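You operate a simulated robot arm through the tools that you are given. There is no shell and no other tool. Be economical: measure what you need, move in short steps, check, and stop when the job is done.

The job below is to be done with a simulated two-armed robot. You get a single attempt, and the scene is never put back.

Task
Open the top drawer, put the green pad on the bench top away inside floor and shut the drawer again. Take the yellow tape roll from the bench top and leave it on the work table. Put the small grey bottle on the lower middle steel shelf. Push the blue drawer shut. Take the lead reel on the top of the steel cabinet and put it away on the shelf under the work table. Press the cabin horn button two times. Pick up the red brush with one hand, pass it to the other hand and put it on the work table. Put the white-capped tube on the top of the steel cabinet. Take the folded grey cloth on the top of the steel cabinet and put it away on the lower steel shelf. Put one of the yellow masks from the mask stand in the orange crate. Put the dial gauge that says "0.1 bar" from the bench top on the red fail tray and the dial gauge that says "0.2 bar" on the shelf of the grey stand. Any order will do. Set down upright: green pad, small grey bottle.

Only the result counts: the job must be done as asked and must still hold three seconds after the hand-in. Knocking over, shifting, dropping, spilling or breaking anything else fails it. Flat cloth is picked up by pressing the open fingertips on it (5 to 10 N) and closing them slowly along it; thin cloth reads only 2 to 8 mm in the jaws.

Robot
Two 7-joint arms with two-finger parallel grippers on one trunk, on a base that drives. Base frame: it is fixed to the floor where the robot stands at the start and does not move with it; the origin is under the middle of the robot, x ahead of it, y to its left, z up; the surface under the hand at the start is at about z = 86. Lengths are in cm, angles in degrees, forces in N, time in s.
The left shoulder is at the start at [7.1, 15.6, 118], the right one opposite. Places, roughly: blue drawer [-260, -630, 80]; cabin horn button [70, -390, 150]; dial gauge [75, -50, 75]; folded grey cloth (7x9x3 cm) [-310, -660, 90]; green pad (7x4x5 cm) [100, 0, 90]; lead reel (6x11x17 cm) [-270, -650, 90]; lower middle steel shelf [-350, -660, 60]; lower steel shelf (60x19 cm) [-2, -660, 44]; orange crate (24x30x12 cm) [80, 20, 20]; red brush (2x2x15 cm) [90, -120, 90]; red fail tray [100, -75, 75]; shelf of the grey stand [100, -110, 20]; shelf under the work table [-310, -280, 30]; small grey bottle [0, -650, 50]; top drawer [70, 10, 70]; top drawer floor [80, 10, 70]; top of the steel cabinet [-280, -650, 90]; white-capped tube [-200, -500, 75]; work table [-310, -280, 80]; yellow mask [50, -75, 100]; yellow tape roll (6x5x2 cm) [110, -30, 90]. Payload 3.91 kg a hand.
The TCP of each hand is the grasp point between the finger pads, 3 cm short of the fingertips. In the tool frame z runs along the fingers and y along their closing line. Largest opening 11 cm; finger width 2, thickness 1; the body of the gripper, 4.8 by 11.2 cm, starts 5.5 cm behind the TCP.
Orientation is told as [roll, pitch, yaw] about the base's x, y, z axes, in that order, counted from this pose: with the fingers straight down and closing along the base's y, the tool's x points along the base's -x, its y along +y and its z along -z.

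Tools
- The arms move only by the tool step_arm. It takes "left_commands", "right_commands" or both (then of equal length, played together; a hand with none holds still); each is a list of rows, each a list of 7 numbers: the turn, a rotation vector about the tool's x, y, z in units of 4 degrees (1.0 is 4 degrees), then the shift along the tool's x, y, z in units of 50 mm (1.0 is 50 mm), then the finger opening in cm, from 0 to 11. In form: [[rx, ry, rz, tx, ty, tz, claw], ...]. A call has 1 to 20 rows; each row shifts and turns the commanded pose from where the row before left it, along the tool's axes as they then stand. A call with a number of a shift or a turn outside -1 to 1 is refused whole. A row lasts 0.2 s, in which the tool goes at most 5 cm and 8.6 degrees; a call with a longer step from one row to the next is refused whole, and so is a gripper value outside its range. Where a pose cannot be reached the arm comes as near as it can. A force on the tool above 40 N (or 10 N above the force at the start of the call, whichever is more), or a blocked arm, ends the call early, and 0.2 s more pass. The fingers move at their own pace (about 10.8 cm/s each) and stop on an object; they squeeze with about 31 N. The grip force told is the motor's: it shows also when the fingers shut on nothing. Time passes only in rows, and 0.2 s behind the last, so rows that do not move let the fingers close. It gives the time, the measured TCP pose, the force on the tool (base axes), the opening and the grip force at its end, in the units of the frame above (readings bear some noise), with the torque about the TCP (base axes, N m) and any sound that the robot's microphone picked up.
- Cameras (640 x 400 px; columns grow to the right, rows downward): "scene" is now at [13.25, -1.6, 139.6]; the picture's right is [-0.20, -0.98, -0.00], its down [-0.67, 0.14, -0.73] and it looks along [0.72, -0.15, -0.68] (base axes); focal length 214 px, centre (320, 200). "left" rides on the left gripper at [7.2, -1.7, -10.3] in its tool frame; the picture's right is [0.23, 0.97, 0.00], its down [-0.76, 0.18, -0.62] and it looks along [-0.61, 0.14, 0.78] (tool axes); focal length 222 px, centre (320, 200). "right" rides on the right gripper at [7.2, 1.7, -10.3] in its tool frame; the picture's right is [-0.23, 0.97, 0.00], its down [-0.76, -0.18, -0.62] and it looks along [-0.61, -0.14, 0.78] (tool axes); focal length 222 px, centre (320, 200). There is no depth. A picture from a camera that has moved, and an enlarged one, comes with that camera's place and axes in the base frame and with its lens.
- camera(camera): a new picture of that camera. No time passes.
- raise_lower(by): slides the trunk up (or, below 0, down) by that many cm; the arms and the scene camera ride with it, the base frame stays. It gives what a move gives, with no picture.
- drive_base(legs): drives the robot by 1 to 6 legs, each [ahead, left, turn to the left] in cm, cm and degrees, along the robot's own axes; the way and the turn of a leg run together, so that a leg with both is an arc; at most 150 cm and 180 degrees a leg. The arms and the cameras ride along, it lands a little off, and it stops where it bumps. It gives what a move gives.
- head_to(pan, tilt): turns the head with the scene camera to pan (to the left, within 86 degrees either way) and tilt (down, from -29 to 69), counted from straight ahead of the robot. It gives what a move gives.
- close_up(camera, box): a new picture of the part [left, top, right, bottom] of that camera's present view, enlarged. No time passes.
- job_done(): hands the job in; it is judged then, once.

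Go step by step. Nothing tells you exact positions but the pictures and the camera data: compare them with the known pose of the tool, close in by small moves and look again before you grip or let go. The budget is 577 turns and 370 pictures, counting those below and the enlarged ones. Unless the task says otherwise, let go and move clear before handing in.

The tools are called after "Emit:" as a command line: name --argument value ..., lists and objects as JSON in quotes. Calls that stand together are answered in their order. step_arm: Moves the arms, as the interface text tells. Its arguments: {"type":"object","properties":{"left_commands":{"type":"array","items":{"type":"array","items":{"type":"number"}}},"right_commands":{"type":"array","items":{"type":"array","items":{"type":"number"}}}},"required":[]} The other tools are called the same way: raise_lower (by) slides the trunk up or down; drive_base (legs) drives the base; head_to (pan, tilt) turns the head that bears the scene camera; camera (camera) takes a picture; close_up (camera, box) takes an enlarged picture of a part of a camera's view; job_done () hands the job in.

At the start:

```text
time: 0.0
left_position: [81.32, -7.73, 117.81]
left_tcp_rot: [0.0, -0.1, -0.1]
left_wrist_force: [0.0, -0.9, 0.3]
left_ft_torque: [0.02, -0.01, -0.02]
left_width: 10.99
left_grip_force: 0.1
right_position: [50.95, -60.28, 111.76]
right_tcp_rot: [-0.1, 0.0, -0.1]
right_wrist_force: [0.4, -0.5, -0.3]
right_ft_torque: [-0.03, 0.02, 0.0]
right_width: 10.99
right_grip_force: 0.1
trunk travel left (down, up): [-62.5, 31.5]
robot x, y, heading: [-0.55, 0.22, -0.0]
head pan, tilt: [-11.6, 42.8]
```

scene: 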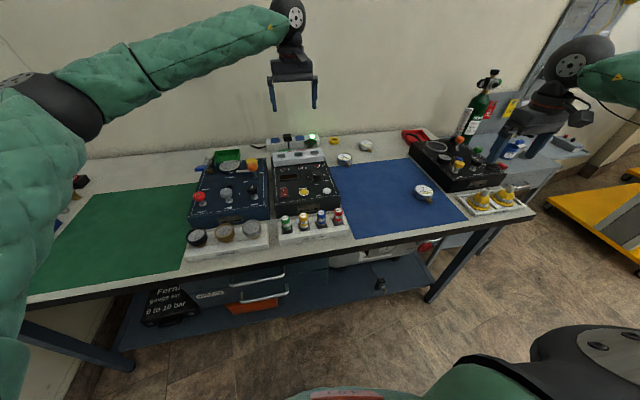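
right: 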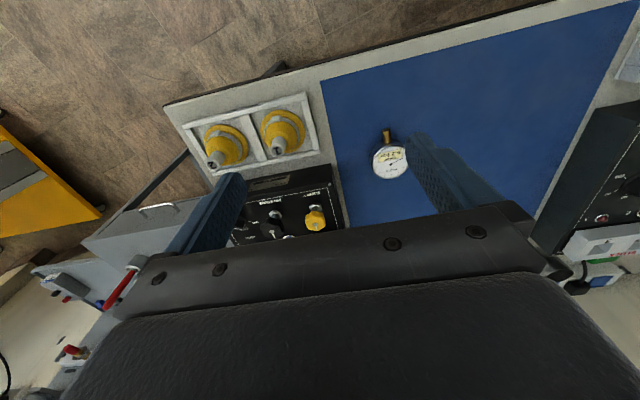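
left: 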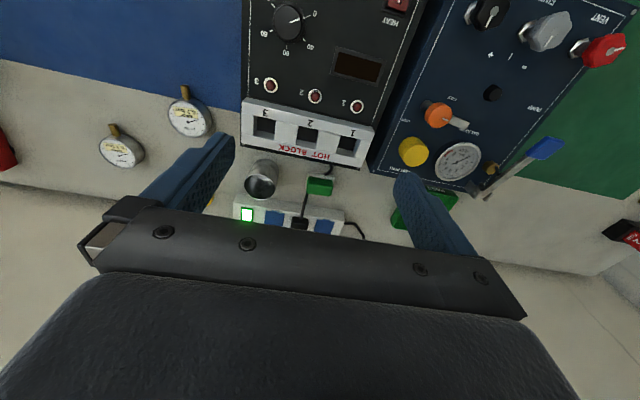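

I see the bench with instruments, a blue mat with gauges, and the drawer under the bench. I will look closer before acting.

Emit:
close_up --camera "scene" --box '[180, 110, 380, 235]'

Emit:
close_up --camera "scene" --box '[320, 90, 560, 240]'

Emit:
close_up --camera "scene" --box '[120, 220, 440, 400]'

```text
3.20 times, centred on (280, 172) of scene
camera zoom: at [13.25, -1.6, 139.6], right [-0.2, -0.98, 0.0], down [-0.67, 0.14, -0.73], along [0.72, -0.15, -0.68], focal length 686 px, centre (448, 288)
```

zoom: 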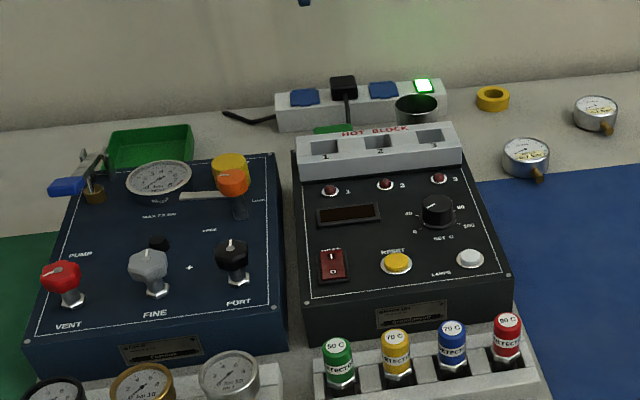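

```text
2.67 times, centred on (440, 165) of scene
camera zoom: at [13.25, -1.6, 139.6], right [-0.2, -0.98, 0.0], down [-0.67, 0.14, -0.73], along [0.72, -0.15, -0.68], focal length 572 px, centre (0, 293)
```

zoom: 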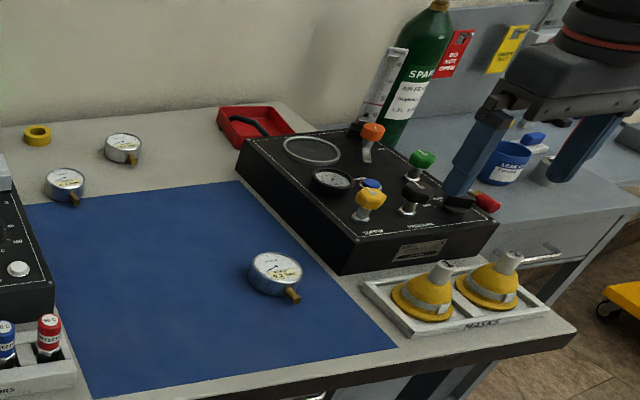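

```text
2.00 times, centred on (280, 310) of scene
camera zoom: at [13.25, -1.6, 139.6], right [-0.2, -0.98, 0.0], down [-0.67, 0.14, -0.73], along [0.72, -0.15, -0.68], focal length 429 px, centre (400, -20)
```

zoom: 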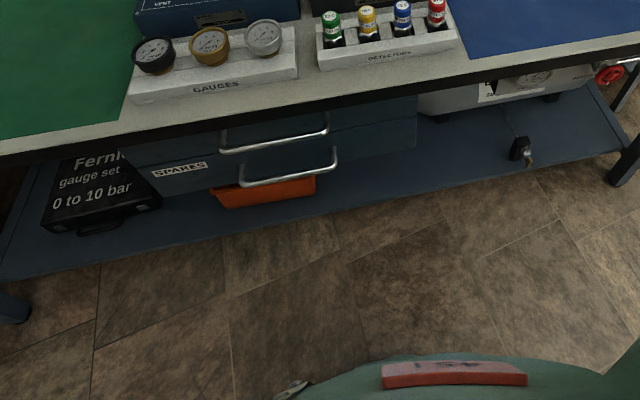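

I take the small green block behind the hot block as the green pad, and there are three loose gauges. I zoom on the labels.

Emit:
close_up --camera "left" --box '[80, 70, 240, 190]'

Emit:
close_up --camera "left" --box '[220, 140, 400, 250]'

Emit:
close_up --camera "right" --box '[340, 110, 440, 190]'

Emit:
close_up --camera "scene" --box '[325, 120, 385, 175]'

```text
3.33 times, centred on (160, 130) of left
camera zoom: at [74.1, -9.39, 128.06], right [-0.23, 0.97, 0.0], down [0.76, 0.18, 0.62], along [0.61, 0.14, -0.78], focal length 740 px, centre (853, 433)
```

zoom: 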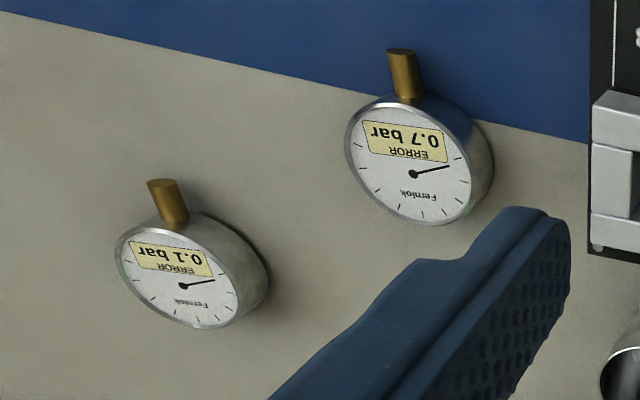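

```text
3.56 times, centred on (310, 195) of left
camera zoom: at [74.1, -9.39, 128.06], right [-0.23, 0.97, 0.0], down [0.76, 0.18, 0.62], along [0.61, 0.14, -0.78], focal length 790 px, centre (356, 218)
```

zoom: 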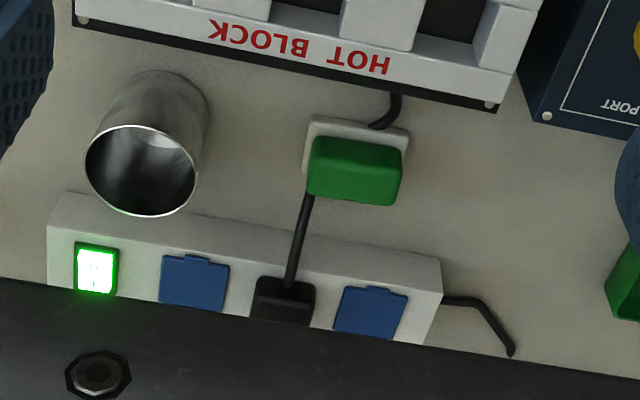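

```text
5.00 times, centred on (390, 150) of right
camera zoom: at [43.71, -58.62, 122.13], right [0.23, 0.97, 0.0], down [0.76, -0.18, 0.62], along [0.61, -0.14, -0.78], focal length 1111 px, centre (-30, 450)
```

zoom: 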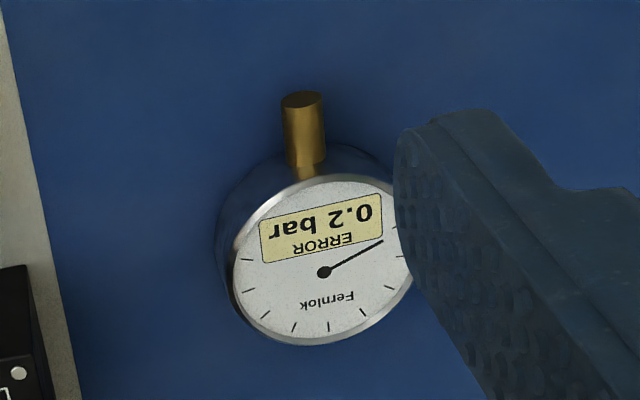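

```text
7.27 times, centred on (355, 148) of scene
camera zoom: at [13.25, -1.6, 139.6], right [-0.2, -0.98, 0.0], down [-0.67, 0.14, -0.73], along [0.72, -0.15, -0.68], focal length 1560 px, centre (66, 582)
```

zoom: 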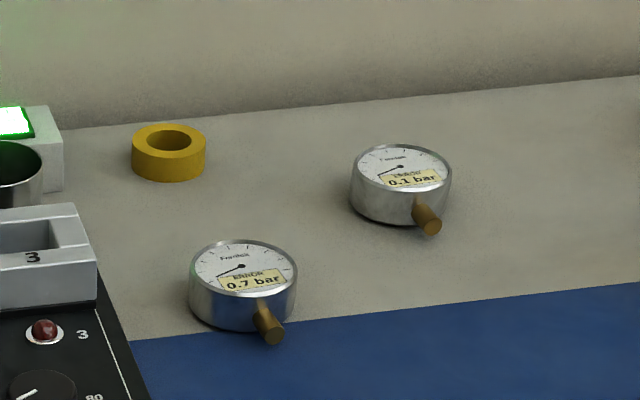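

The green sponge pad sits near [100,-3,88], just out of reach, so I drive ahead a little and look again with the left camera.

Emit:
drive_base --legs '[[15, 0, 0]]'

Emit:
camera --camera "left"

Emit:
camera --camera "right"

```text
time: 1.4
left_position: [96.17, -8.08, 117.66]
left_tcp_rot: [0.0, 0.1, -0.2]
left_wrist_force: [1.0, -0.2, -0.2]
left_ft_torque: [0.02, 0.02, 0.01]
left_width: 10.97
left_grip_force: 0.0
right_position: [65.74, -60.48, 111.78]
right_tcp_rot: [-0.1, 0.1, -0.1]
right_wrist_force: [0.4, 0.5, -0.2]
right_ft_torque: [0.02, 0.02, 0.02]
right_width: 11.01
right_grip_force: 0.0
trunk travel left (down, up): [-62.5, 31.5]
robot x, y, heading: [15.13, -0.18, -0.0]
head pan, tilt: [-11.6, 42.8]
```

```text
359 pictures are left
camera left: at [89.07, -9.67, 128.0], right [-0.22, 0.97, 0.0], down [0.76, 0.18, 0.62], along [0.61, 0.14, -0.78], focal length 222 px, centre (320, 200)
```

left: 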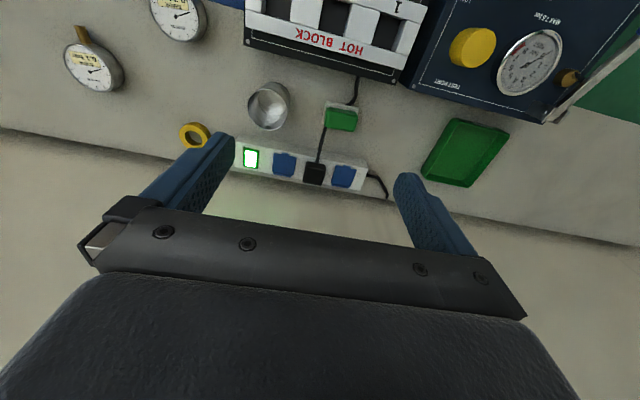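

```text
358 pictures are left
camera right: at [58.51, -58.81, 122.1], right [0.23, 0.97, 0.0], down [0.76, -0.18, 0.62], along [0.61, -0.14, -0.78], focal length 222 px, centre (320, 200)
```

right: 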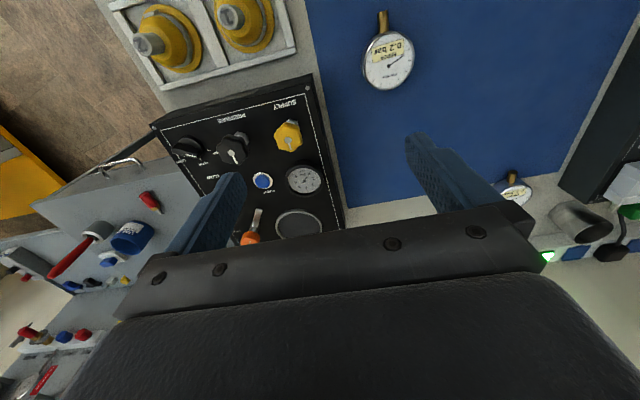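

Two views agree on the pad at [100.4,-3.5,90]. I move over it and descend part way with the left hand.

Emit:
step_arm --left_commands '[[0, 0, 0, -0.42, 0.46, 0, 11], [0, 0, 0, -0.42, 0.46, 0, 11], [0, 0, 0, 0, 0, 0.8, 11], [0, 0, 0, 0, 0, 0.8, 11], [0, 0, 0, 0, 0, 0.8, 11], [0, 0, 0, 0, 0, 0.8, 11], [0, 0, 0, 0, 0, 0.8, 11]]'

Emit:
camera --camera "left"

Emit:
camera --camera "scene"

```text
time: 3.0
left_position: [100.29, -3.42, 97.94]
left_tcp_rot: [0.1, 0.1, -0.2]
left_wrist_force: [0.0, -0.6, -0.5]
left_ft_torque: [0.04, 0.02, 0.01]
left_width: 11.0
left_grip_force: 0.1
right_position: [65.71, -60.54, 111.66]
right_tcp_rot: [0.0, 0.0, -0.2]
right_wrist_force: [0.9, -0.4, -1.1]
right_ft_torque: [-0.01, 0.02, 0.01]
right_width: 10.99
right_grip_force: 0.1
trunk travel left (down, up): [-62.5, 31.5]
robot x, y, heading: [14.86, -0.13, -0.2]
head pan, tilt: [-11.6, 42.8]
```

```text
357 pictures are left
camera left: at [93.15, -5.12, 108.19], right [-0.22, 0.97, 0.0], down [0.76, 0.18, 0.62], along [0.61, 0.14, -0.78], focal length 222 px, centre (320, 200)
```

left: 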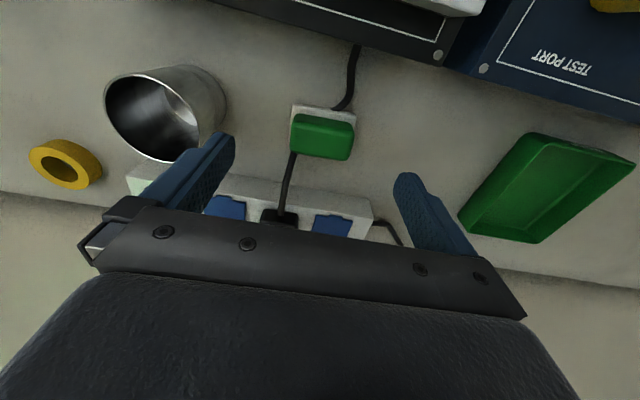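

```text
356 pictures are left
camera scene: at [28.24, -1.67, 139.6], right [-0.2, -0.98, 0.0], down [-0.67, 0.14, -0.73], along [0.72, -0.15, -0.68], focal length 214 px, centre (320, 200)
```

scene: 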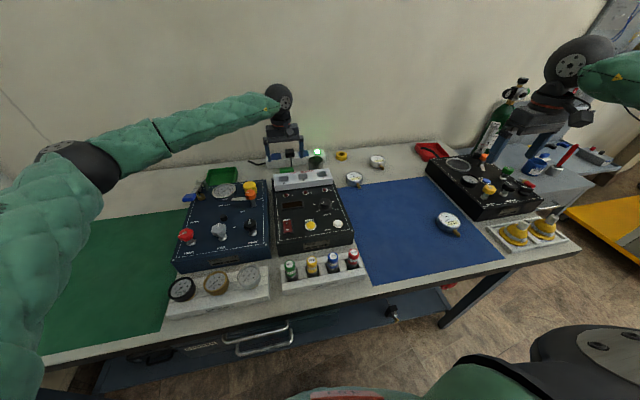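

Aligned over the pad; the cup leaves 2 cm of room. I descend with a 9 cm opening and grip.

Emit:
step_arm --left_commands '[[0, 0, 0, -0.04, 0.02, 0.4, 9], [0, 0, 0, 0, 0, 0.4, 9], [0, 0, 0, 0, 0, 0.4, 9], [0, 0, 0, 0, 0, 0.4, 9], [0, 0, 0, 0, 0, 0, 9], [0, 0, 0, 0, 0, 0, 3], [0, 0, 0, 0, 0, 0, 3], [0, 0, 0, 0, 0, 0, 3]]'

Emit:
camera --camera "left"

```text
time: 4.8
left_position: [100.46, -3.28, 89.68]
left_tcp_rot: [0.0, -0.1, -0.1]
left_wrist_force: [0.4, -0.1, 1.2]
left_ft_torque: [0.06, -0.01, 0.01]
left_width: 6.1
left_grip_force: 31.3
right_position: [65.64, -60.48, 111.71]
right_tcp_rot: [-0.1, 0.0, -0.1]
right_wrist_force: [1.1, -0.3, 0.1]
right_ft_torque: [0.01, 0.03, 0.01]
right_width: 10.98
right_grip_force: 0.1
trunk travel left (down, up): [-62.5, 31.5]
robot x, y, heading: [14.8, 0.22, -0.3]
head pan, tilt: [-11.6, 42.8]
```

```text
355 pictures are left
camera left: at [93.22, -5.03, 100.03], right [-0.22, 0.97, 0.0], down [0.76, 0.18, 0.62], along [0.61, 0.14, -0.78], focal length 222 px, centre (320, 200)
```

left: 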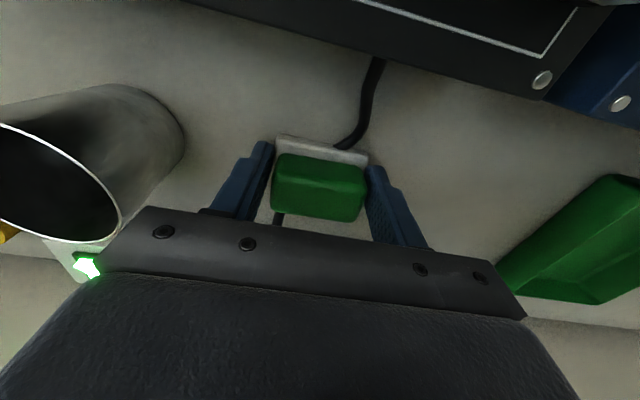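

Gripped at 6.1 cm. I lift gently and look.

Emit:
step_arm --left_commands '[[0, 0, 0, 0, 0, -0.2, 3], [0, 0, 0, 0, 0, -0.4, 3], [0, 0, 0, 0, 0, -0.6, 3], [0, 0, 0, 0, 0, -0.8, 3], [0, 0, 0, 0, 0, -0.8, 3], [0, 0, 0, 0, 0, -0.8, 3]]'

Emit:
camera --camera "left"

```text
time: 6.2
left_position: [100.63, -3.38, 107.92]
left_tcp_rot: [0.0, 0.0, -0.2]
left_wrist_force: [-0.3, -0.1, -0.1]
left_ft_torque: [0.01, 0.0, 0.01]
left_width: 6.1
left_grip_force: 30.6
right_position: [65.55, -60.49, 111.83]
right_tcp_rot: [-0.1, 0.0, -0.1]
right_wrist_force: [0.0, 0.0, -0.5]
right_ft_torque: [0.01, 0.0, 0.0]
right_width: 11.0
right_grip_force: 0.0
trunk travel left (down, up): [-62.5, 31.5]
robot x, y, heading: [15.14, -0.23, -0.2]
head pan, tilt: [-11.6, 42.8]
```

```text
354 pictures are left
camera left: at [93.47, -5.03, 118.22], right [-0.22, 0.97, 0.0], down [0.76, 0.18, 0.62], along [0.61, 0.14, -0.78], focal length 222 px, centre (320, 200)
```

left: 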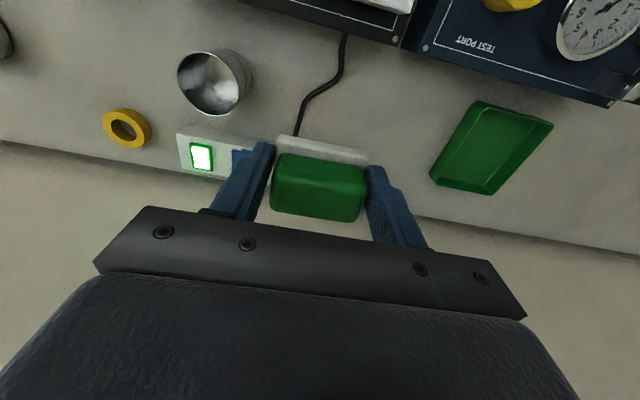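

Pad is held. I raise it clear, then back away from the bench.

Emit:
step_arm --left_commands '[[0, 0, 0, 0, 0, -0.8, 3], [0, 0, 0, 0, 0, -0.8, 3], [0, 0, 0, 0, 0, -0.4, 3]]'

Emit:
drive_base --legs '[[-60, 0, 0]]'

Emit:
step_arm --left_commands '[[0, 0, 0, 0.8, 0.8, 0, 3], [0, 0, 0, 0.8, 0.8, 0, 3], [0, 0, 0, 0.8, 0.8, 0, 3], [0, 0, 0, 0.8, 0.8, 0, 3], [0, 0, 0, 0.8, 0.8, 0, 3], [0, 0, 0, 0, 0.8, 0, 3], [0, 0, 0, 0, 0.8, 0, 3]]'

Emit:
raise_lower --by -30

Emit:
head_to --pan 0 --tilt 15

Emit:
camera --camera "scene"

```text
time: 7.0
left_position: [100.69, -3.33, 117.94]
left_tcp_rot: [0.0, 0.2, -0.2]
left_wrist_force: [0.0, -0.2, -0.4]
left_ft_torque: [0.01, -0.01, 0.0]
left_width: 6.1
left_grip_force: 31.4
right_position: [65.55, -60.56, 111.76]
right_tcp_rot: [0.0, 0.0, -0.1]
right_wrist_force: [0.8, 0.3, 0.4]
right_ft_torque: [0.02, 0.02, -0.01]
right_width: 10.99
right_grip_force: 0.1
trunk travel left (down, up): [-62.5, 31.5]
robot x, y, heading: [14.72, -0.11, -0.3]
head pan, tilt: [-11.6, 42.8]
```

```text
time: 10.3
left_position: [41.64, -2.55, 117.91]
left_tcp_rot: [0.0, 0.0, 0.3]
left_wrist_force: [0.1, 0.0, -0.9]
left_ft_torque: [0.01, 0.03, 0.0]
left_width: 6.08
left_grip_force: 30.8
right_position: [7.06, -60.11, 111.67]
right_tcp_rot: [-0.1, -0.1, 0.3]
right_wrist_force: [-0.5, 0.5, -0.4]
right_ft_torque: [-0.01, -0.03, 0.0]
right_width: 11.01
right_grip_force: 0.0
trunk travel left (down, up): [-62.5, 31.5]
robot x, y, heading: [-43.82, 0.06, 0.3]
head pan, tilt: [-11.6, 42.8]
```

```text
refused: row 1 steps farther than a row can; nothing moved
```

```text
time: 13.3
left_position: [41.62, -2.52, 87.85]
left_tcp_rot: [0.1, 0.1, 0.4]
left_wrist_force: [1.0, 0.1, 0.4]
left_ft_torque: [-0.01, 0.04, -0.02]
left_width: 6.08
left_grip_force: 30.9
right_position: [7.12, -60.1, 81.6]
right_tcp_rot: [0.0, 0.0, 0.4]
right_wrist_force: [-0.4, -0.2, -0.1]
right_ft_torque: [-0.02, 0.02, 0.01]
right_width: 11.0
right_grip_force: 0.1
trunk travel left (down, up): [-32.5, 61.5]
robot x, y, heading: [-44.05, -0.2, 0.1]
head pan, tilt: [-11.6, 42.8]
```

```text
time: 14.2
left_position: [41.63, -2.65, 87.89]
left_tcp_rot: [0.1, 0.0, 0.4]
left_wrist_force: [0.5, -0.2, -0.6]
left_ft_torque: [0.01, 0.0, -0.01]
left_width: 6.12
left_grip_force: 30.9
right_position: [7.21, -60.12, 81.74]
right_tcp_rot: [0.0, 0.0, 0.4]
right_wrist_force: [-0.4, -0.1, 0.1]
right_ft_torque: [0.0, -0.02, 0.01]
right_width: 11.01
right_grip_force: 0.0
trunk travel left (down, up): [-32.5, 61.5]
robot x, y, heading: [-44.02, -0.12, 0.3]
head pan, tilt: [0.0, 15.0]
```

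```text
353 pictures are left
camera scene: at [-29.64, 0.04, 113.95], right [0.0, -1.0, 0.0], down [-0.26, 0.0, -0.97], along [0.97, 0.0, -0.26], focal length 214 px, centre (320, 200)
```

scene: 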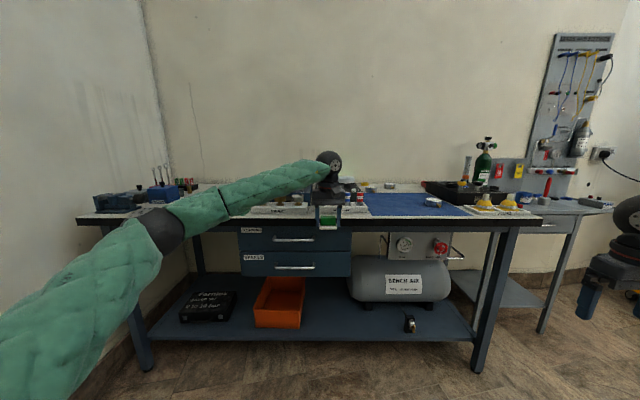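

I see both drawers; the top handle is about [49,10.8,76.5], running along y. I pull the left arm with the pad aside and turn the right tool to point ahead with vertical closing.

Emit:
step_arm --left_commands '[[0, 0, 0, 0.55, 0.8, 0, 3], [0, 0, 0, 0.55, 0.8, 0, 3], [0, 0, 0, 0.55, 0.8, 0, 3], [0, 0, 0, 0.55, 0.8, 0, 3], [0, 0, 0, 0.55, 0.8, 0, 3], [0, 0, 0, 0.55, 0.8, 0, 3], [0, 0, 0, 0.55, 0.8, 0, 3]]'

Emit:
step_arm --right_commands '[[-0.962, -0.962, 0.962, 0, 0, 0, 5], [-0.962, -0.962, 0.962, 0, 0, 0, 5], [-0.962, -0.962, 0.962, 0, 0, 0, 5], [-0.962, -0.962, 0.962, 0, 0, 0, 5], [-0.962, -0.962, 0.962, 0, 0, 0, 5], [-0.962, -0.962, 0.962, 0, 0, 0, 5], [-0.962, -0.962, 0.962, 0, 0, 0, 5], [-0.962, -0.962, 0.962, 0, 0, 0, 5], [-0.962, -0.962, 0.962, 0, 0, 0, 5], [-0.962, -0.962, 0.962, 0, 0, 0, 5], [-0.962, -0.962, 0.962, 0, 0, 0, 5], [-0.962, -0.962, 0.962, 0, 0, 0, 5], [-0.962, -0.962, 0.962, 0, 0, 0, 5], [-0.962, -0.962, 0.962, 0, 0, 0, 5], [-0.962, -0.962, 0.962, 0, 0, 0, 5], [-0.962, -0.962, 0.962, 0, 0, 0, 5], [-0.962, -0.962, 0.962, 0, 0, 0, 5], [-0.962, -0.962, 0.962, 0, 0, 0, 5]]'

Emit:
camera --camera "scene"

```text
time: 15.8
left_position: [22.29, 25.05, 88.07]
left_tcp_rot: [0.0, 0.0, 0.2]
left_wrist_force: [0.7, 0.3, -0.8]
left_ft_torque: [-0.01, 0.01, 0.02]
left_width: 6.1
left_grip_force: 31.5
right_position: [6.92, -60.04, 81.92]
right_tcp_rot: [-0.1, 0.0, 0.3]
right_wrist_force: [-0.1, -0.7, 0.8]
right_ft_torque: [0.01, 0.02, -0.01]
right_width: 11.0
right_grip_force: 0.0
trunk travel left (down, up): [-32.5, 61.5]
robot x, y, heading: [-44.18, -0.4, 0.2]
head pan, tilt: [0.0, 15.0]
```

```text
time: 19.6
left_position: [22.35, 25.07, 88.09]
left_tcp_rot: [0.0, 0.0, 0.3]
left_wrist_force: [1.0, -0.3, -0.6]
left_ft_torque: [-0.04, -0.02, 0.04]
left_width: 6.07
left_grip_force: 31.2
right_position: [7.15, -60.07, 81.68]
right_tcp_rot: [90.1, 0.1, -89.7]
right_wrist_force: [0.1, 0.3, -1.3]
right_ft_torque: [0.01, 0.0, 0.0]
right_width: 4.99
right_grip_force: 0.1
trunk travel left (down, up): [-32.5, 61.5]
robot x, y, heading: [-44.24, -0.23, 0.1]
head pan, tilt: [0.0, 15.0]
```

```text
352 pictures are left
camera scene: at [-29.65, 0.05, 113.96], right [0.0, -1.0, 0.0], down [-0.26, 0.0, -0.97], along [0.97, 0.0, -0.26], focal length 214 px, centre (320, 200)
```

scene: 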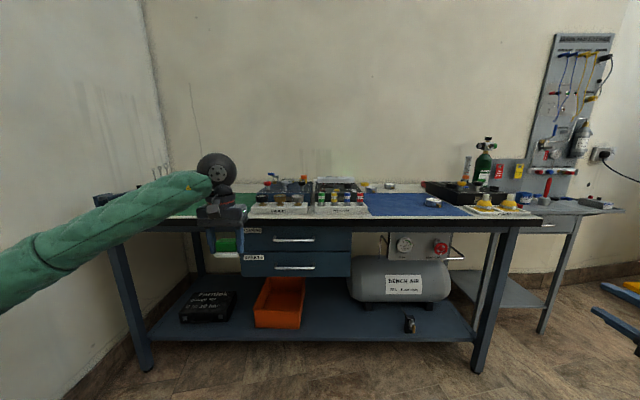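

The right tool points ahead. I measure the handle closely.

Emit:
close_up --camera "scene" --box '[230, 210, 380, 290]'

Emit:
step_arm --right_commands '[[0, 0, 0, 1, 0, 0, 6], [0, 0, 0, 1, 0, 0, 6], [0, 0, 0, 1, 0, 0, 6], [0, 0, 0, 1, 0, 0, 6], [0, 0, 0, 1, 0, 0, 6], [0, 0, 0, 1, 0, 0, 6], [0, 0, 0, 1, 0, 0, 6], [0, 0, 0, 1, 0, 0, 6], [0, 0, 0, 1, 0, 0, 6], [0, 0, 0, 1, 0, 0, 6]]'

Emit:
camera --camera "right"

```text
4.27 times, centred on (305, 250) of scene
camera zoom: at [-29.65, 0.05, 113.96], right [0.0, -1.0, 0.0], down [-0.26, 0.0, -0.97], along [0.97, 0.0, -0.26], focal length 915 px, centre (384, -13)
```

zoom: 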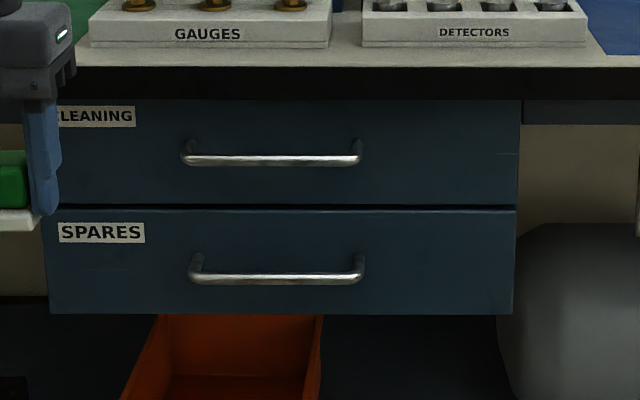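

```text
time: 22.0
left_position: [22.23, 25.15, 88.17]
left_tcp_rot: [0.0, 0.0, 0.3]
left_wrist_force: [0.7, 0.2, -0.8]
left_ft_torque: [0.0, -0.01, -0.02]
left_width: 6.07
left_grip_force: 30.6
right_position: [19.5, -19.01, 74.1]
right_tcp_rot: [86.0, 0.0, -89.8]
right_wrist_force: [-0.5, -0.2, -1.0]
right_ft_torque: [-0.03, 0.01, 0.01]
right_width: 5.99
right_grip_force: 0.1
right hand out of reach, approached as far as the arm can: row 2, 3, 4, 5, 6, 7, 8, 9
trunk travel left (down, up): [-32.5, 61.5]
robot x, y, heading: [-44.22, -0.06, 0.2]
head pan, tilt: [0.0, 15.0]
stopped in row 10 (right hand): the arm was blocked; the commanded pose is now the measured one
```

```text
350 pictures are left
camera right: at [9.37, -11.79, 76.6], right [0.07, -0.23, 0.97], down [-0.63, -0.76, -0.13], along [0.77, -0.6, -0.2], focal length 222 px, centre (320, 200)
```

right: 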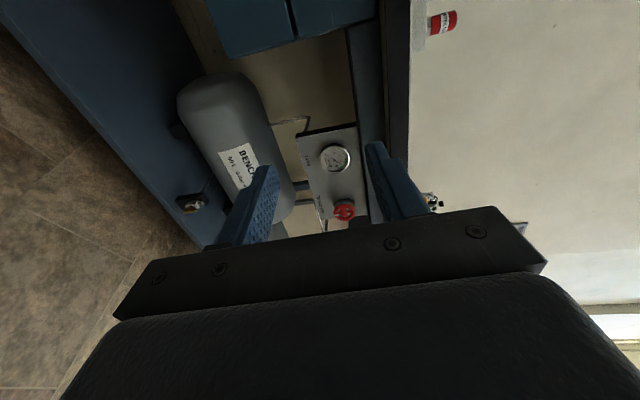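

The tool was too near the body for that pose. I shift the robot left so the right arm faces the handle and straighten the tool while extending ahead.

Emit:
drive_base --legs '[[0, 25, 0]]'

Emit:
step_arm --right_commands '[[-0.5, 0, 0, 0, 0.1, 0.7, 6], [-0.5, 0, 0, 0, 0.1, 0.7, 6], [0, 0, 0, 0, 0.1, 0.7, 6], [0, 0, 0, 0, 0.1, 0.7, 6]]'

```text
time: 23.9
left_position: [22.04, 50.57, 88.21]
left_tcp_rot: [0.0, 0.0, 0.6]
left_wrist_force: [0.2, 0.8, -0.8]
left_ft_torque: [-0.02, 0.02, 0.03]
left_width: 6.07
left_grip_force: 30.9
right_position: [19.59, 6.47, 74.18]
right_tcp_rot: [86.0, -0.1, -89.4]
right_wrist_force: [0.4, -0.7, -0.9]
right_ft_torque: [-0.01, 0.0, 0.01]
right_width: 5.98
right_grip_force: 0.1
trunk travel left (down, up): [-32.5, 61.5]
robot x, y, heading: [-44.07, 24.71, 0.7]
head pan, tilt: [0.0, 15.0]
```

```text
time: 24.9
left_position: [21.99, 50.48, 88.17]
left_tcp_rot: [0.0, 0.1, 0.6]
left_wrist_force: [-0.3, 0.1, -0.6]
left_ft_torque: [0.01, 0.04, 0.0]
left_width: 6.09
left_grip_force: 31.1
right_position: [33.49, 6.49, 75.94]
right_tcp_rot: [90.0, 0.0, -89.5]
right_wrist_force: [0.0, -0.3, 0.4]
right_ft_torque: [0.0, -0.02, -0.01]
right_width: 6.01
right_grip_force: 0.1
trunk travel left (down, up): [-32.5, 61.5]
robot x, y, heading: [-43.94, 24.88, 0.7]
head pan, tilt: [0.0, 15.0]
```

Now 15 cm short of the handle at the right height. I center in y and check by pictures.

Emit:
step_arm --right_commands '[[0, 0, 0, 0.35, 0, 0.35, 6], [0, 0, 0, 0.35, 0.04, 0.35, 6], [0, 0, 0, 0, 0, 0.3, 6]]'

Emit:
camera --camera "right"

Emit:
camera --camera "scene"

```text
time: 25.6
left_position: [22.07, 50.38, 88.07]
left_tcp_rot: [-0.1, 0.1, 0.6]
left_wrist_force: [-0.2, -0.1, 0.4]
left_ft_torque: [-0.04, -0.01, -0.01]
left_width: 6.08
left_grip_force: 30.9
right_position: [38.43, 10.35, 76.26]
right_tcp_rot: [90.0, -0.1, -89.4]
right_wrist_force: [-0.2, 0.6, 0.4]
right_ft_torque: [0.03, 0.0, -0.01]
right_width: 6.01
right_grip_force: 0.1
trunk travel left (down, up): [-32.5, 61.5]
robot x, y, heading: [-43.94, 24.85, 0.5]
head pan, tilt: [0.0, 15.0]
```

```text
349 pictures are left
camera right: at [28.08, 17.38, 77.92], right [0.0, -0.23, 0.97], down [-0.62, -0.77, -0.18], along [0.79, -0.6, -0.14], focal length 222 px, centre (320, 200)
```

right: 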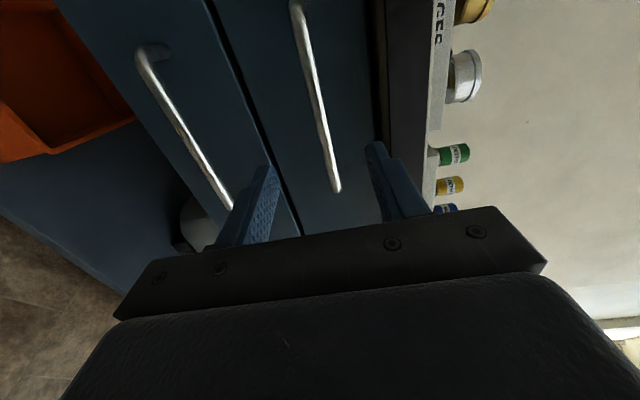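

```text
348 pictures are left
camera scene: at [-29.8, 25.15, 113.96], right [0.01, -1.0, 0.0], down [-0.26, 0.0, -0.97], along [0.97, 0.01, -0.26], focal length 214 px, centre (320, 200)
```

scene: 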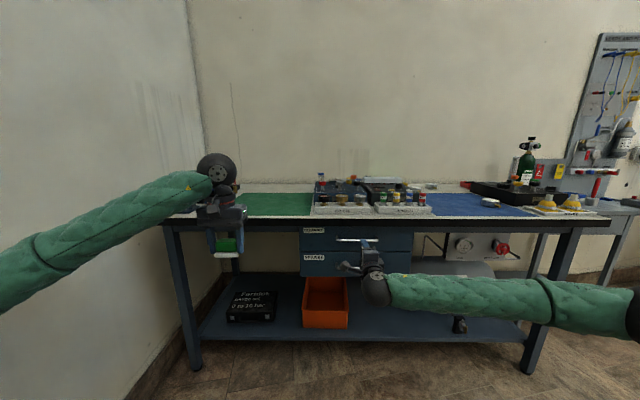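

Both views put the bar at [49.1,10.5,76.4]. I advance so the fingers straddle it and close.

Emit:
step_arm --right_commands '[[0, 0, 0, 0, 0, 0.47, 6], [0, 0, 0, 0, 0, 0.47, 6], [0, 0, 0, 0, 0, 0.47, 6], [0, 0, 0, 0, 0, 0.47, 6], [0, 0, 0, 0, 0, 0, 0], [0, 0, 0, 0, 0, 0, 0], [0, 0, 0, 0, 0, 0, 0]]'

Emit:
camera --camera "right"

```text
time: 27.2
left_position: [21.95, 50.46, 88.17]
left_tcp_rot: [-0.1, 0.0, 0.7]
left_wrist_force: [-0.3, 0.1, -0.6]
left_ft_torque: [0.03, 0.01, -0.01]
left_width: 6.11
left_grip_force: 30.7
right_position: [47.74, 10.37, 76.48]
right_tcp_rot: [90.2, 0.1, -89.5]
right_wrist_force: [3.5, -3.8, 20.2]
right_ft_torque: [0.04, -0.02, 0.41]
right_width: 1.18
right_grip_force: 45.3
trunk travel left (down, up): [-32.5, 61.5]
robot x, y, heading: [-44.0, 25.16, 0.8]
head pan, tilt: [0.0, 15.0]
```

```text
347 pictures are left
camera right: at [37.49, 17.48, 78.17], right [0.0, -0.23, 0.97], down [-0.62, -0.77, -0.18], along [0.79, -0.6, -0.14], focal length 222 px, centre (320, 200)
```

right: 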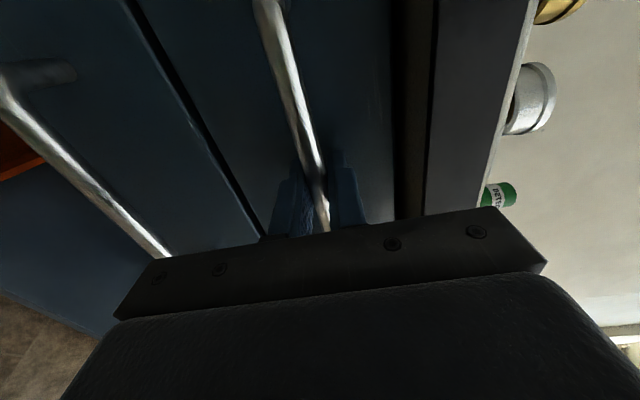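

Handle gripped. I pull back slowly with the arm.

Emit:
step_arm --right_commands '[[0, 0, 0, 0, 0.05, 0, 0], [0, 0, 0, 0, 0, -0.3, 0], [0, 0, 0, 0, 0, -0.4, 0], [0, 0, 0, 0, 0, -0.4, 0], [0, 0, 0, 0, 0, -0.4, 0], [0, 0, 0, 0, 0, -0.4, 0]]'

```text
time: 28.6
left_position: [21.74, 50.57, 88.22]
left_tcp_rot: [0.0, 0.0, 0.7]
left_wrist_force: [0.2, -0.2, 0.0]
left_ft_torque: [-0.01, 0.0, 0.02]
left_width: 6.08
left_grip_force: 30.8
right_position: [38.06, 10.28, 76.4]
right_tcp_rot: [90.1, 0.0, -89.3]
right_wrist_force: [-1.4, 4.3, 25.5]
right_ft_torque: [0.07, 0.05, 0.45]
right_width: 1.18
right_grip_force: 44.8
trunk travel left (down, up): [-32.5, 61.5]
robot x, y, heading: [-44.01, 24.73, 0.7]
head pan, tilt: [0.0, 15.0]
```

It slides. I pull on.

Emit:
step_arm --right_commands '[[0, 0, 0, 0, 0, -0.4, 0], [0, 0, 0, 0, 0, -0.4, 0], [0, 0, 0, 0, 0, -0.4, 0], [0, 0, 0, 0, 0, -0.4, 0], [0, 0, 0, 0, 0, -0.4, 0], [0, 0, 0, 0, 0, -0.3, 0]]'

Emit:
camera --camera "scene"

```text
time: 30.0
left_position: [21.91, 50.5, 88.03]
left_tcp_rot: [-0.1, 0.0, 0.7]
left_wrist_force: [-0.7, -0.2, 0.3]
left_ft_torque: [-0.01, 0.01, 0.01]
left_width: 6.13
left_grip_force: 31.3
right_position: [27.85, 10.23, 76.63]
right_tcp_rot: [90.2, 0.1, -89.1]
right_wrist_force: [1.5, 4.4, 13.7]
right_ft_torque: [0.11, -0.05, 0.95]
right_width: 1.18
right_grip_force: 45.2
trunk travel left (down, up): [-32.5, 61.5]
robot x, y, heading: [-44.19, 24.93, 0.6]
head pan, tilt: [0.0, 15.0]
stopped in row 6 (right hand): the force on the tool passed its limit at 42 N (the readings are from after the stop); the commanded pose is now the measured one
```

```text
346 pictures are left
camera scene: at [-29.83, 25.21, 113.92], right [0.01, -1.0, 0.0], down [-0.26, 0.0, -0.97], along [0.97, 0.01, -0.26], focal length 214 px, centre (320, 200)
```

scene: 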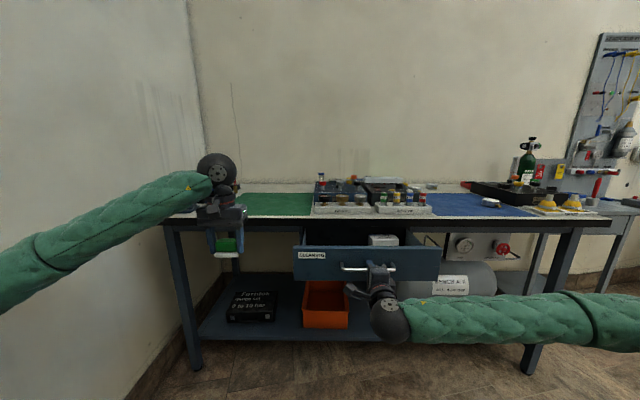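

The drawer is open some 20 cm. I look into it.

Emit:
close_up --camera "scene" --box '[280, 200, 460, 310]'

```text
3.56 times, centred on (370, 255) of scene
camera zoom: at [-29.83, 25.21, 113.92], right [0.01, -1.0, 0.0], down [-0.26, 0.0, -0.97], along [0.97, 0.01, -0.26], focal length 763 px, centre (142, 4)
```

zoom: 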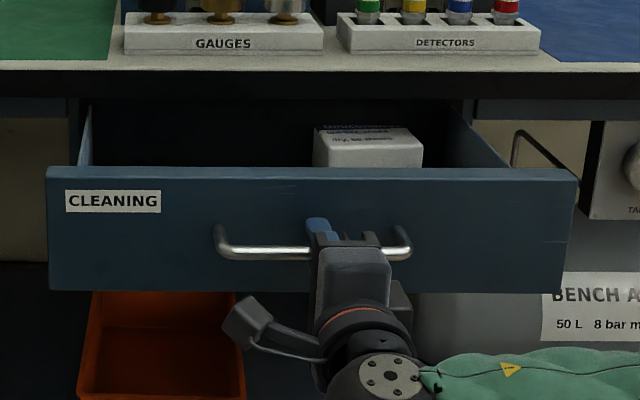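

The left part of the drawer (y 10 to 30) is free. I carry the pad over [39,22] and look down with the left camera.

Emit:
step_arm --left_commands '[[0, 0, 0, 0, 0, -0.8, 3], [0, 0, 0, -0.5, -0.8, 0, 3], [0, 0, 0, -0.5, -0.8, 0, 3], [0, 0, 0, -0.5, -0.8, 0, 3], [0, 0, 0, -0.5, -0.8, 0, 3], [0, 0, 0, -0.5, -0.8, 0, 3], [0, 0, 0, -0.5, -0.8, 0, 3], [0, 0, 0, -0.4, -0.9, 0, 3]]'

Emit:
camera --camera "left"

Emit:
camera --camera "scene"

```text
time: 31.8
left_position: [39.21, 22.54, 92.05]
left_tcp_rot: [0.0, 0.0, 0.8]
left_wrist_force: [0.1, 0.2, -0.6]
left_ft_torque: [0.01, -0.01, -0.01]
left_width: 6.08
left_grip_force: 31.0
right_position: [27.73, 10.36, 76.58]
right_tcp_rot: [90.3, 0.0, -89.4]
right_wrist_force: [2.0, 6.5, 22.7]
right_ft_torque: [0.25, 0.02, 1.37]
right_width: 1.22
right_grip_force: 44.9
trunk travel left (down, up): [-32.5, 61.5]
robot x, y, heading: [-44.22, 24.38, 0.6]
head pan, tilt: [0.0, 15.0]
```

```text
344 pictures are left
camera left: at [32.01, 20.73, 102.35], right [-0.24, 0.97, 0.0], down [0.76, 0.19, 0.62], along [0.61, 0.15, -0.78], focal length 222 px, centre (320, 200)
```

left: 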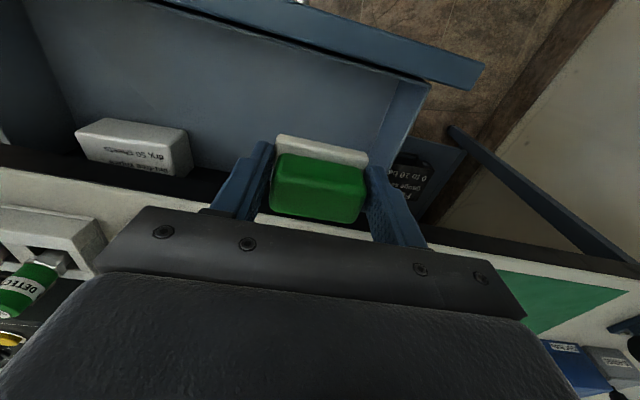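

```text
343 pictures are left
camera scene: at [-29.95, 25.26, 113.99], right [0.01, -1.0, 0.0], down [-0.26, 0.0, -0.97], along [0.97, 0.01, -0.26], focal length 214 px, centre (320, 200)
```

scene: 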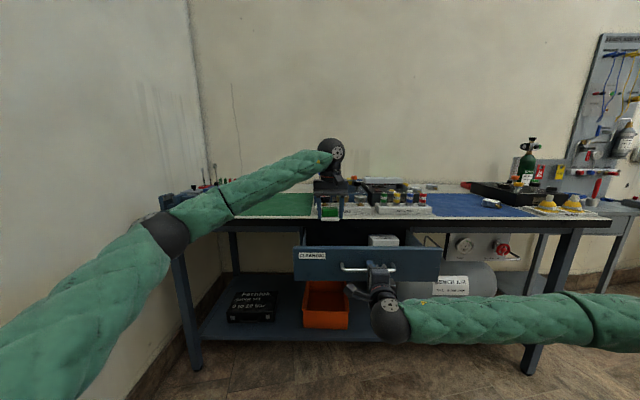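

Clear of the drawer's walls. I shift slightly right and descend in stages.

Emit:
step_arm --left_commands '[[0, 0, 0, 0.1, -0.5, 0, 3], [0, 0, 0, 0, 0, 0.8, 3], [0, 0, 0, 0, 0, 0.8, 3], [0, 0, 0, 0, 0, 0.8, 3], [0, 0, 0, 0, 0, 0.3, 3]]'

Emit:
camera --camera "left"

```text
time: 33.0
left_position: [38.79, 19.71, 78.67]
left_tcp_rot: [-0.1, -0.1, 0.6]
left_wrist_force: [0.1, 0.9, -1.5]
left_ft_torque: [0.02, 0.01, 0.01]
left_width: 6.07
left_grip_force: 30.7
right_position: [27.69, 10.28, 76.59]
right_tcp_rot: [90.1, -0.1, -89.2]
right_wrist_force: [1.1, 17.0, 25.1]
right_ft_torque: [0.06, -0.03, -0.28]
right_width: 1.18
right_grip_force: 45.3
trunk travel left (down, up): [-32.5, 61.5]
robot x, y, heading: [-44.36, 25.04, 0.6]
head pan, tilt: [0.0, 15.0]
```

```text
342 pictures are left
camera left: at [31.57, 18.03, 88.93], right [-0.24, 0.97, 0.0], down [0.76, 0.19, 0.62], along [0.61, 0.15, -0.78], focal length 222 px, centre (320, 200)
```

left: 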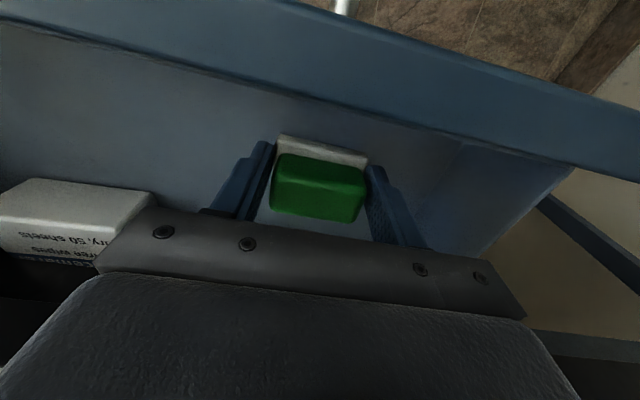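

Still above the drawer floor. I creep down until contact.

Emit:
step_arm --left_commands '[[0, 0, 0, 0, 0, 0.08, 3], [0, 0, 0, 0, 0, 0.08, 3], [0, 0, 0, 0, 0, 0.08, 3], [0, 0, 0, 0, 0, 0.08, 3]]'

```text
time: 34.0
left_position: [38.9, 19.72, 77.0]
left_tcp_rot: [-0.1, 0.1, 0.7]
left_wrist_force: [-0.6, -0.5, 0.4]
left_ft_torque: [0.0, 0.0, 0.01]
left_width: 6.08
left_grip_force: 31.2
right_position: [27.71, 10.4, 76.33]
right_tcp_rot: [90.1, 0.0, -89.3]
right_wrist_force: [1.5, 15.5, 27.1]
right_ft_torque: [0.07, -0.03, 0.16]
right_width: 1.19
right_grip_force: 45.2
trunk travel left (down, up): [-32.5, 61.5]
robot x, y, heading: [-44.41, 25.23, 0.4]
head pan, tilt: [0.0, 15.0]
```

Emit:
step_arm --left_commands '[[0, 0, 0, 0, 0, 0.06, 3], [0, 0, 0, 0, 0, 0.06, 3], [0, 0, 0, 0, 0, 0.06, 3]]'

```text
time: 34.8
left_position: [38.74, 19.65, 76.12]
left_tcp_rot: [-0.2, 0.0, 0.7]
left_wrist_force: [0.2, -0.2, -0.2]
left_ft_torque: [-0.01, 0.0, -0.01]
left_width: 6.07
left_grip_force: 30.8
right_position: [27.65, 10.35, 76.52]
right_tcp_rot: [90.1, 0.1, -89.2]
right_wrist_force: [1.3, 15.2, 27.7]
right_ft_torque: [0.04, -0.04, 0.05]
right_width: 1.17
right_grip_force: 44.6
trunk travel left (down, up): [-32.5, 61.5]
robot x, y, heading: [-44.26, 25.18, 0.6]
head pan, tilt: [0.0, 15.0]
```

Still no contact; I keep lowering by millimetres.

Emit:
step_arm --left_commands '[[0, 0, 0, 0, 0, 0.06, 3], [0, 0, 0, 0, 0, 0.06, 3], [0, 0, 0, 0, 0, 0.06, 3]]'

Emit:
camera --camera "left"

```text
time: 35.6
left_position: [38.73, 19.9, 75.28]
left_tcp_rot: [-0.1, -0.1, 0.7]
left_wrist_force: [0.3, 0.1, -0.3]
left_ft_torque: [0.0, -0.02, -0.05]
left_width: 6.13
left_grip_force: 30.9
right_position: [27.59, 10.22, 76.47]
right_tcp_rot: [90.2, 0.0, -89.4]
right_wrist_force: [0.3, 15.2, 27.4]
right_ft_torque: [0.07, -0.02, -0.01]
right_width: 1.19
right_grip_force: 44.7
trunk travel left (down, up): [-32.5, 61.5]
robot x, y, heading: [-44.05, 24.59, 0.4]
head pan, tilt: [0.0, 15.0]
```

```text
341 pictures are left
camera left: at [31.6, 18.04, 85.59], right [-0.24, 0.97, 0.0], down [0.76, 0.19, 0.62], along [0.61, 0.15, -0.78], focal length 222 px, centre (320, 200)
```

left: 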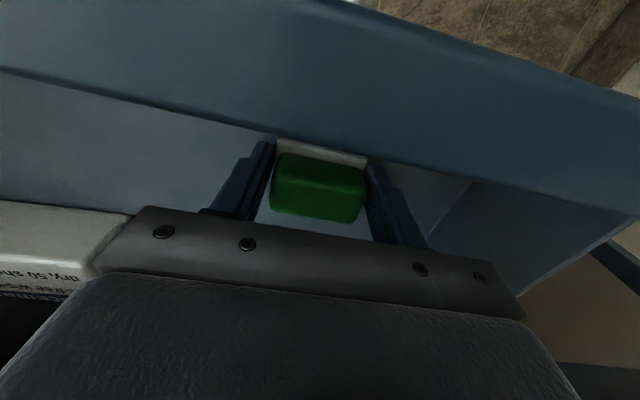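

Emit:
step_arm --left_commands '[[0, 0, 0, 0, 0, 0.05, 3], [0, 0, 0, 0, 0, 0.05, 3]]'

```text
time: 36.2
left_position: [38.66, 19.84, 74.85]
left_tcp_rot: [-0.2, 0.0, 0.6]
left_wrist_force: [0.3, 1.0, -1.2]
left_ft_torque: [-0.03, -0.02, -0.01]
left_width: 6.06
left_grip_force: 30.4
right_position: [27.67, 10.29, 76.5]
right_tcp_rot: [90.2, 0.0, -89.3]
right_wrist_force: [0.1, 15.7, 27.9]
right_ft_torque: [0.05, -0.02, -0.04]
right_width: 1.19
right_grip_force: 44.6
trunk travel left (down, up): [-32.5, 61.5]
robot x, y, heading: [-44.23, 25.03, 0.7]
head pan, tilt: [0.0, 15.0]
```

Emit:
step_arm --left_commands '[[0, 0, 0, 0, 0, 0.05, 3], [0, 0, 0, 0, 0, 0.05, 3]]'

```text
time: 36.8
left_position: [38.66, 19.78, 74.59]
left_tcp_rot: [-0.1, -0.2, 0.7]
left_wrist_force: [-1.3, 1.1, 22.3]
left_ft_torque: [0.03, 0.07, 0.02]
left_width: 6.13
left_grip_force: 31.1
right_position: [27.6, 10.28, 76.59]
right_tcp_rot: [90.0, -0.2, -89.3]
right_wrist_force: [1.7, 15.4, 17.8]
right_ft_torque: [0.05, 0.1, 0.11]
right_width: 1.16
right_grip_force: 45.6
trunk travel left (down, up): [-32.5, 61.5]
robot x, y, heading: [-44.19, 24.77, 1.0]
head pan, tilt: [0.0, 15.0]
```

Contact with the drawer floor. I release the pad and lift away.

Emit:
step_arm --left_commands '[[0, 0, 0, 0, 0, -0.03, 6.5], [0, 0, 0, 0, 0, 0, 8.5], [0, 0, 0, 0, 0, 0, 8.5], [0, 0, 0, 0, 0, -0.3, 8.5], [0, 0, 0, 0, 0, -0.8, 8.5], [0, 0, 0, 0, 0, -0.8, 8.5], [0, 0, 0, 0, 0, -0.8, 8.5], [0, 0, 0, 0, 0, -0.8, 8.5]]'

Emit:
camera --camera "left"

```text
time: 38.6
left_position: [38.51, 19.68, 92.09]
left_tcp_rot: [0.0, 0.0, 0.6]
left_wrist_force: [-0.6, -0.4, -0.1]
left_ft_torque: [-0.03, -0.04, 0.0]
left_width: 8.49
left_grip_force: 0.0
right_position: [27.53, 10.25, 76.55]
right_tcp_rot: [90.2, 0.0, -89.3]
right_wrist_force: [-1.3, 11.3, 27.3]
right_ft_torque: [0.05, 0.07, 0.61]
right_width: 1.16
right_grip_force: 45.2
trunk travel left (down, up): [-32.5, 61.5]
robot x, y, heading: [-44.19, 24.82, 0.4]
head pan, tilt: [0.0, 15.0]
```

```text
340 pictures are left
camera left: at [31.38, 17.9, 102.36], right [-0.24, 0.97, 0.0], down [0.76, 0.19, 0.62], along [0.61, 0.15, -0.78], focal length 222 px, centre (320, 200)
```

left: 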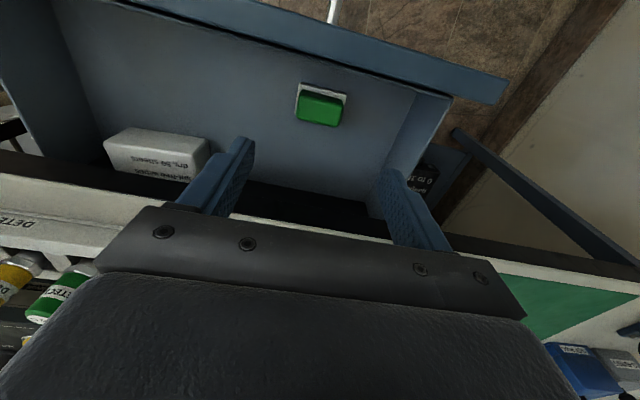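

The pad stands in the drawer. I push the drawer shut with the right hand.

Emit:
step_arm --right_commands '[[0, 0, 0, 0, 0.04, 0.15, 0], [0, 0, 0, 0, 0, 0.25, 0], [0, 0, 0, 0, 0, 0.3, 0], [0, 0, 0, 0, 0, 0.3, 0], [0, 0, 0, 0, 0, 0.3, 0], [0, 0, 0, 0, 0, 0.3, 0], [0, 0, 0, 0, 0, 0.3, 0], [0, 0, 0, 0, 0, 0.3, 0], [0, 0, 0, 0, 0, 0.3, 0], [0, 0, 0, 0, 0, 0.3, 0], [0, 0, 0, 0, 0, 0.3, 0], [0, 0, 0, 0, 0, 0.3, 0], [0, 0, 0, 0, 0, 0.3, 0], [0, 0, 0, 0, 0, 0.2, 0], [0, 0, 0, 0, 0, 0.1, 0], [0, 0, 0, 0, 0, 0.06, 0]]'

Emit:
camera --camera "scene"

```text
time: 42.0
left_position: [38.44, 19.47, 91.96]
left_tcp_rot: [0.1, 0.1, 0.7]
left_wrist_force: [0.4, -0.4, 0.3]
left_ft_torque: [-0.02, 0.01, 0.01]
left_width: 8.47
left_grip_force: 0.1
right_position: [47.93, 10.32, 76.41]
right_tcp_rot: [90.0, 0.2, -89.3]
right_wrist_force: [-27.8, -13.1, -3.3]
right_ft_torque: [-0.04, -0.02, -0.63]
right_width: 1.17
right_grip_force: 44.7
trunk travel left (down, up): [-32.5, 61.5]
robot x, y, heading: [-44.07, 24.93, 0.4]
head pan, tilt: [0.0, 15.0]
```

```text
339 pictures are left
camera scene: at [-29.94, 25.06, 113.96], right [0.01, -1.0, 0.0], down [-0.26, 0.0, -0.97], along [0.97, 0.01, -0.26], focal length 214 px, centre (320, 200)
```

scene: 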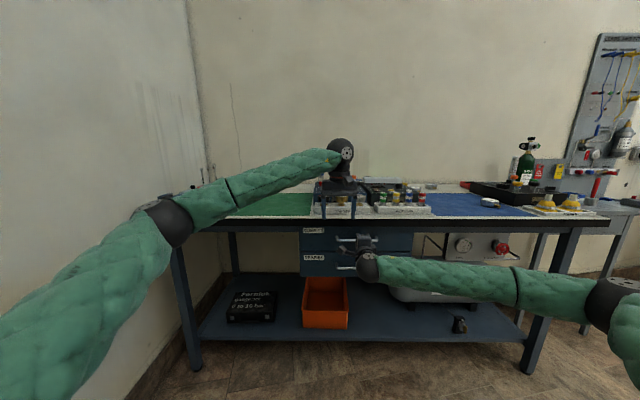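

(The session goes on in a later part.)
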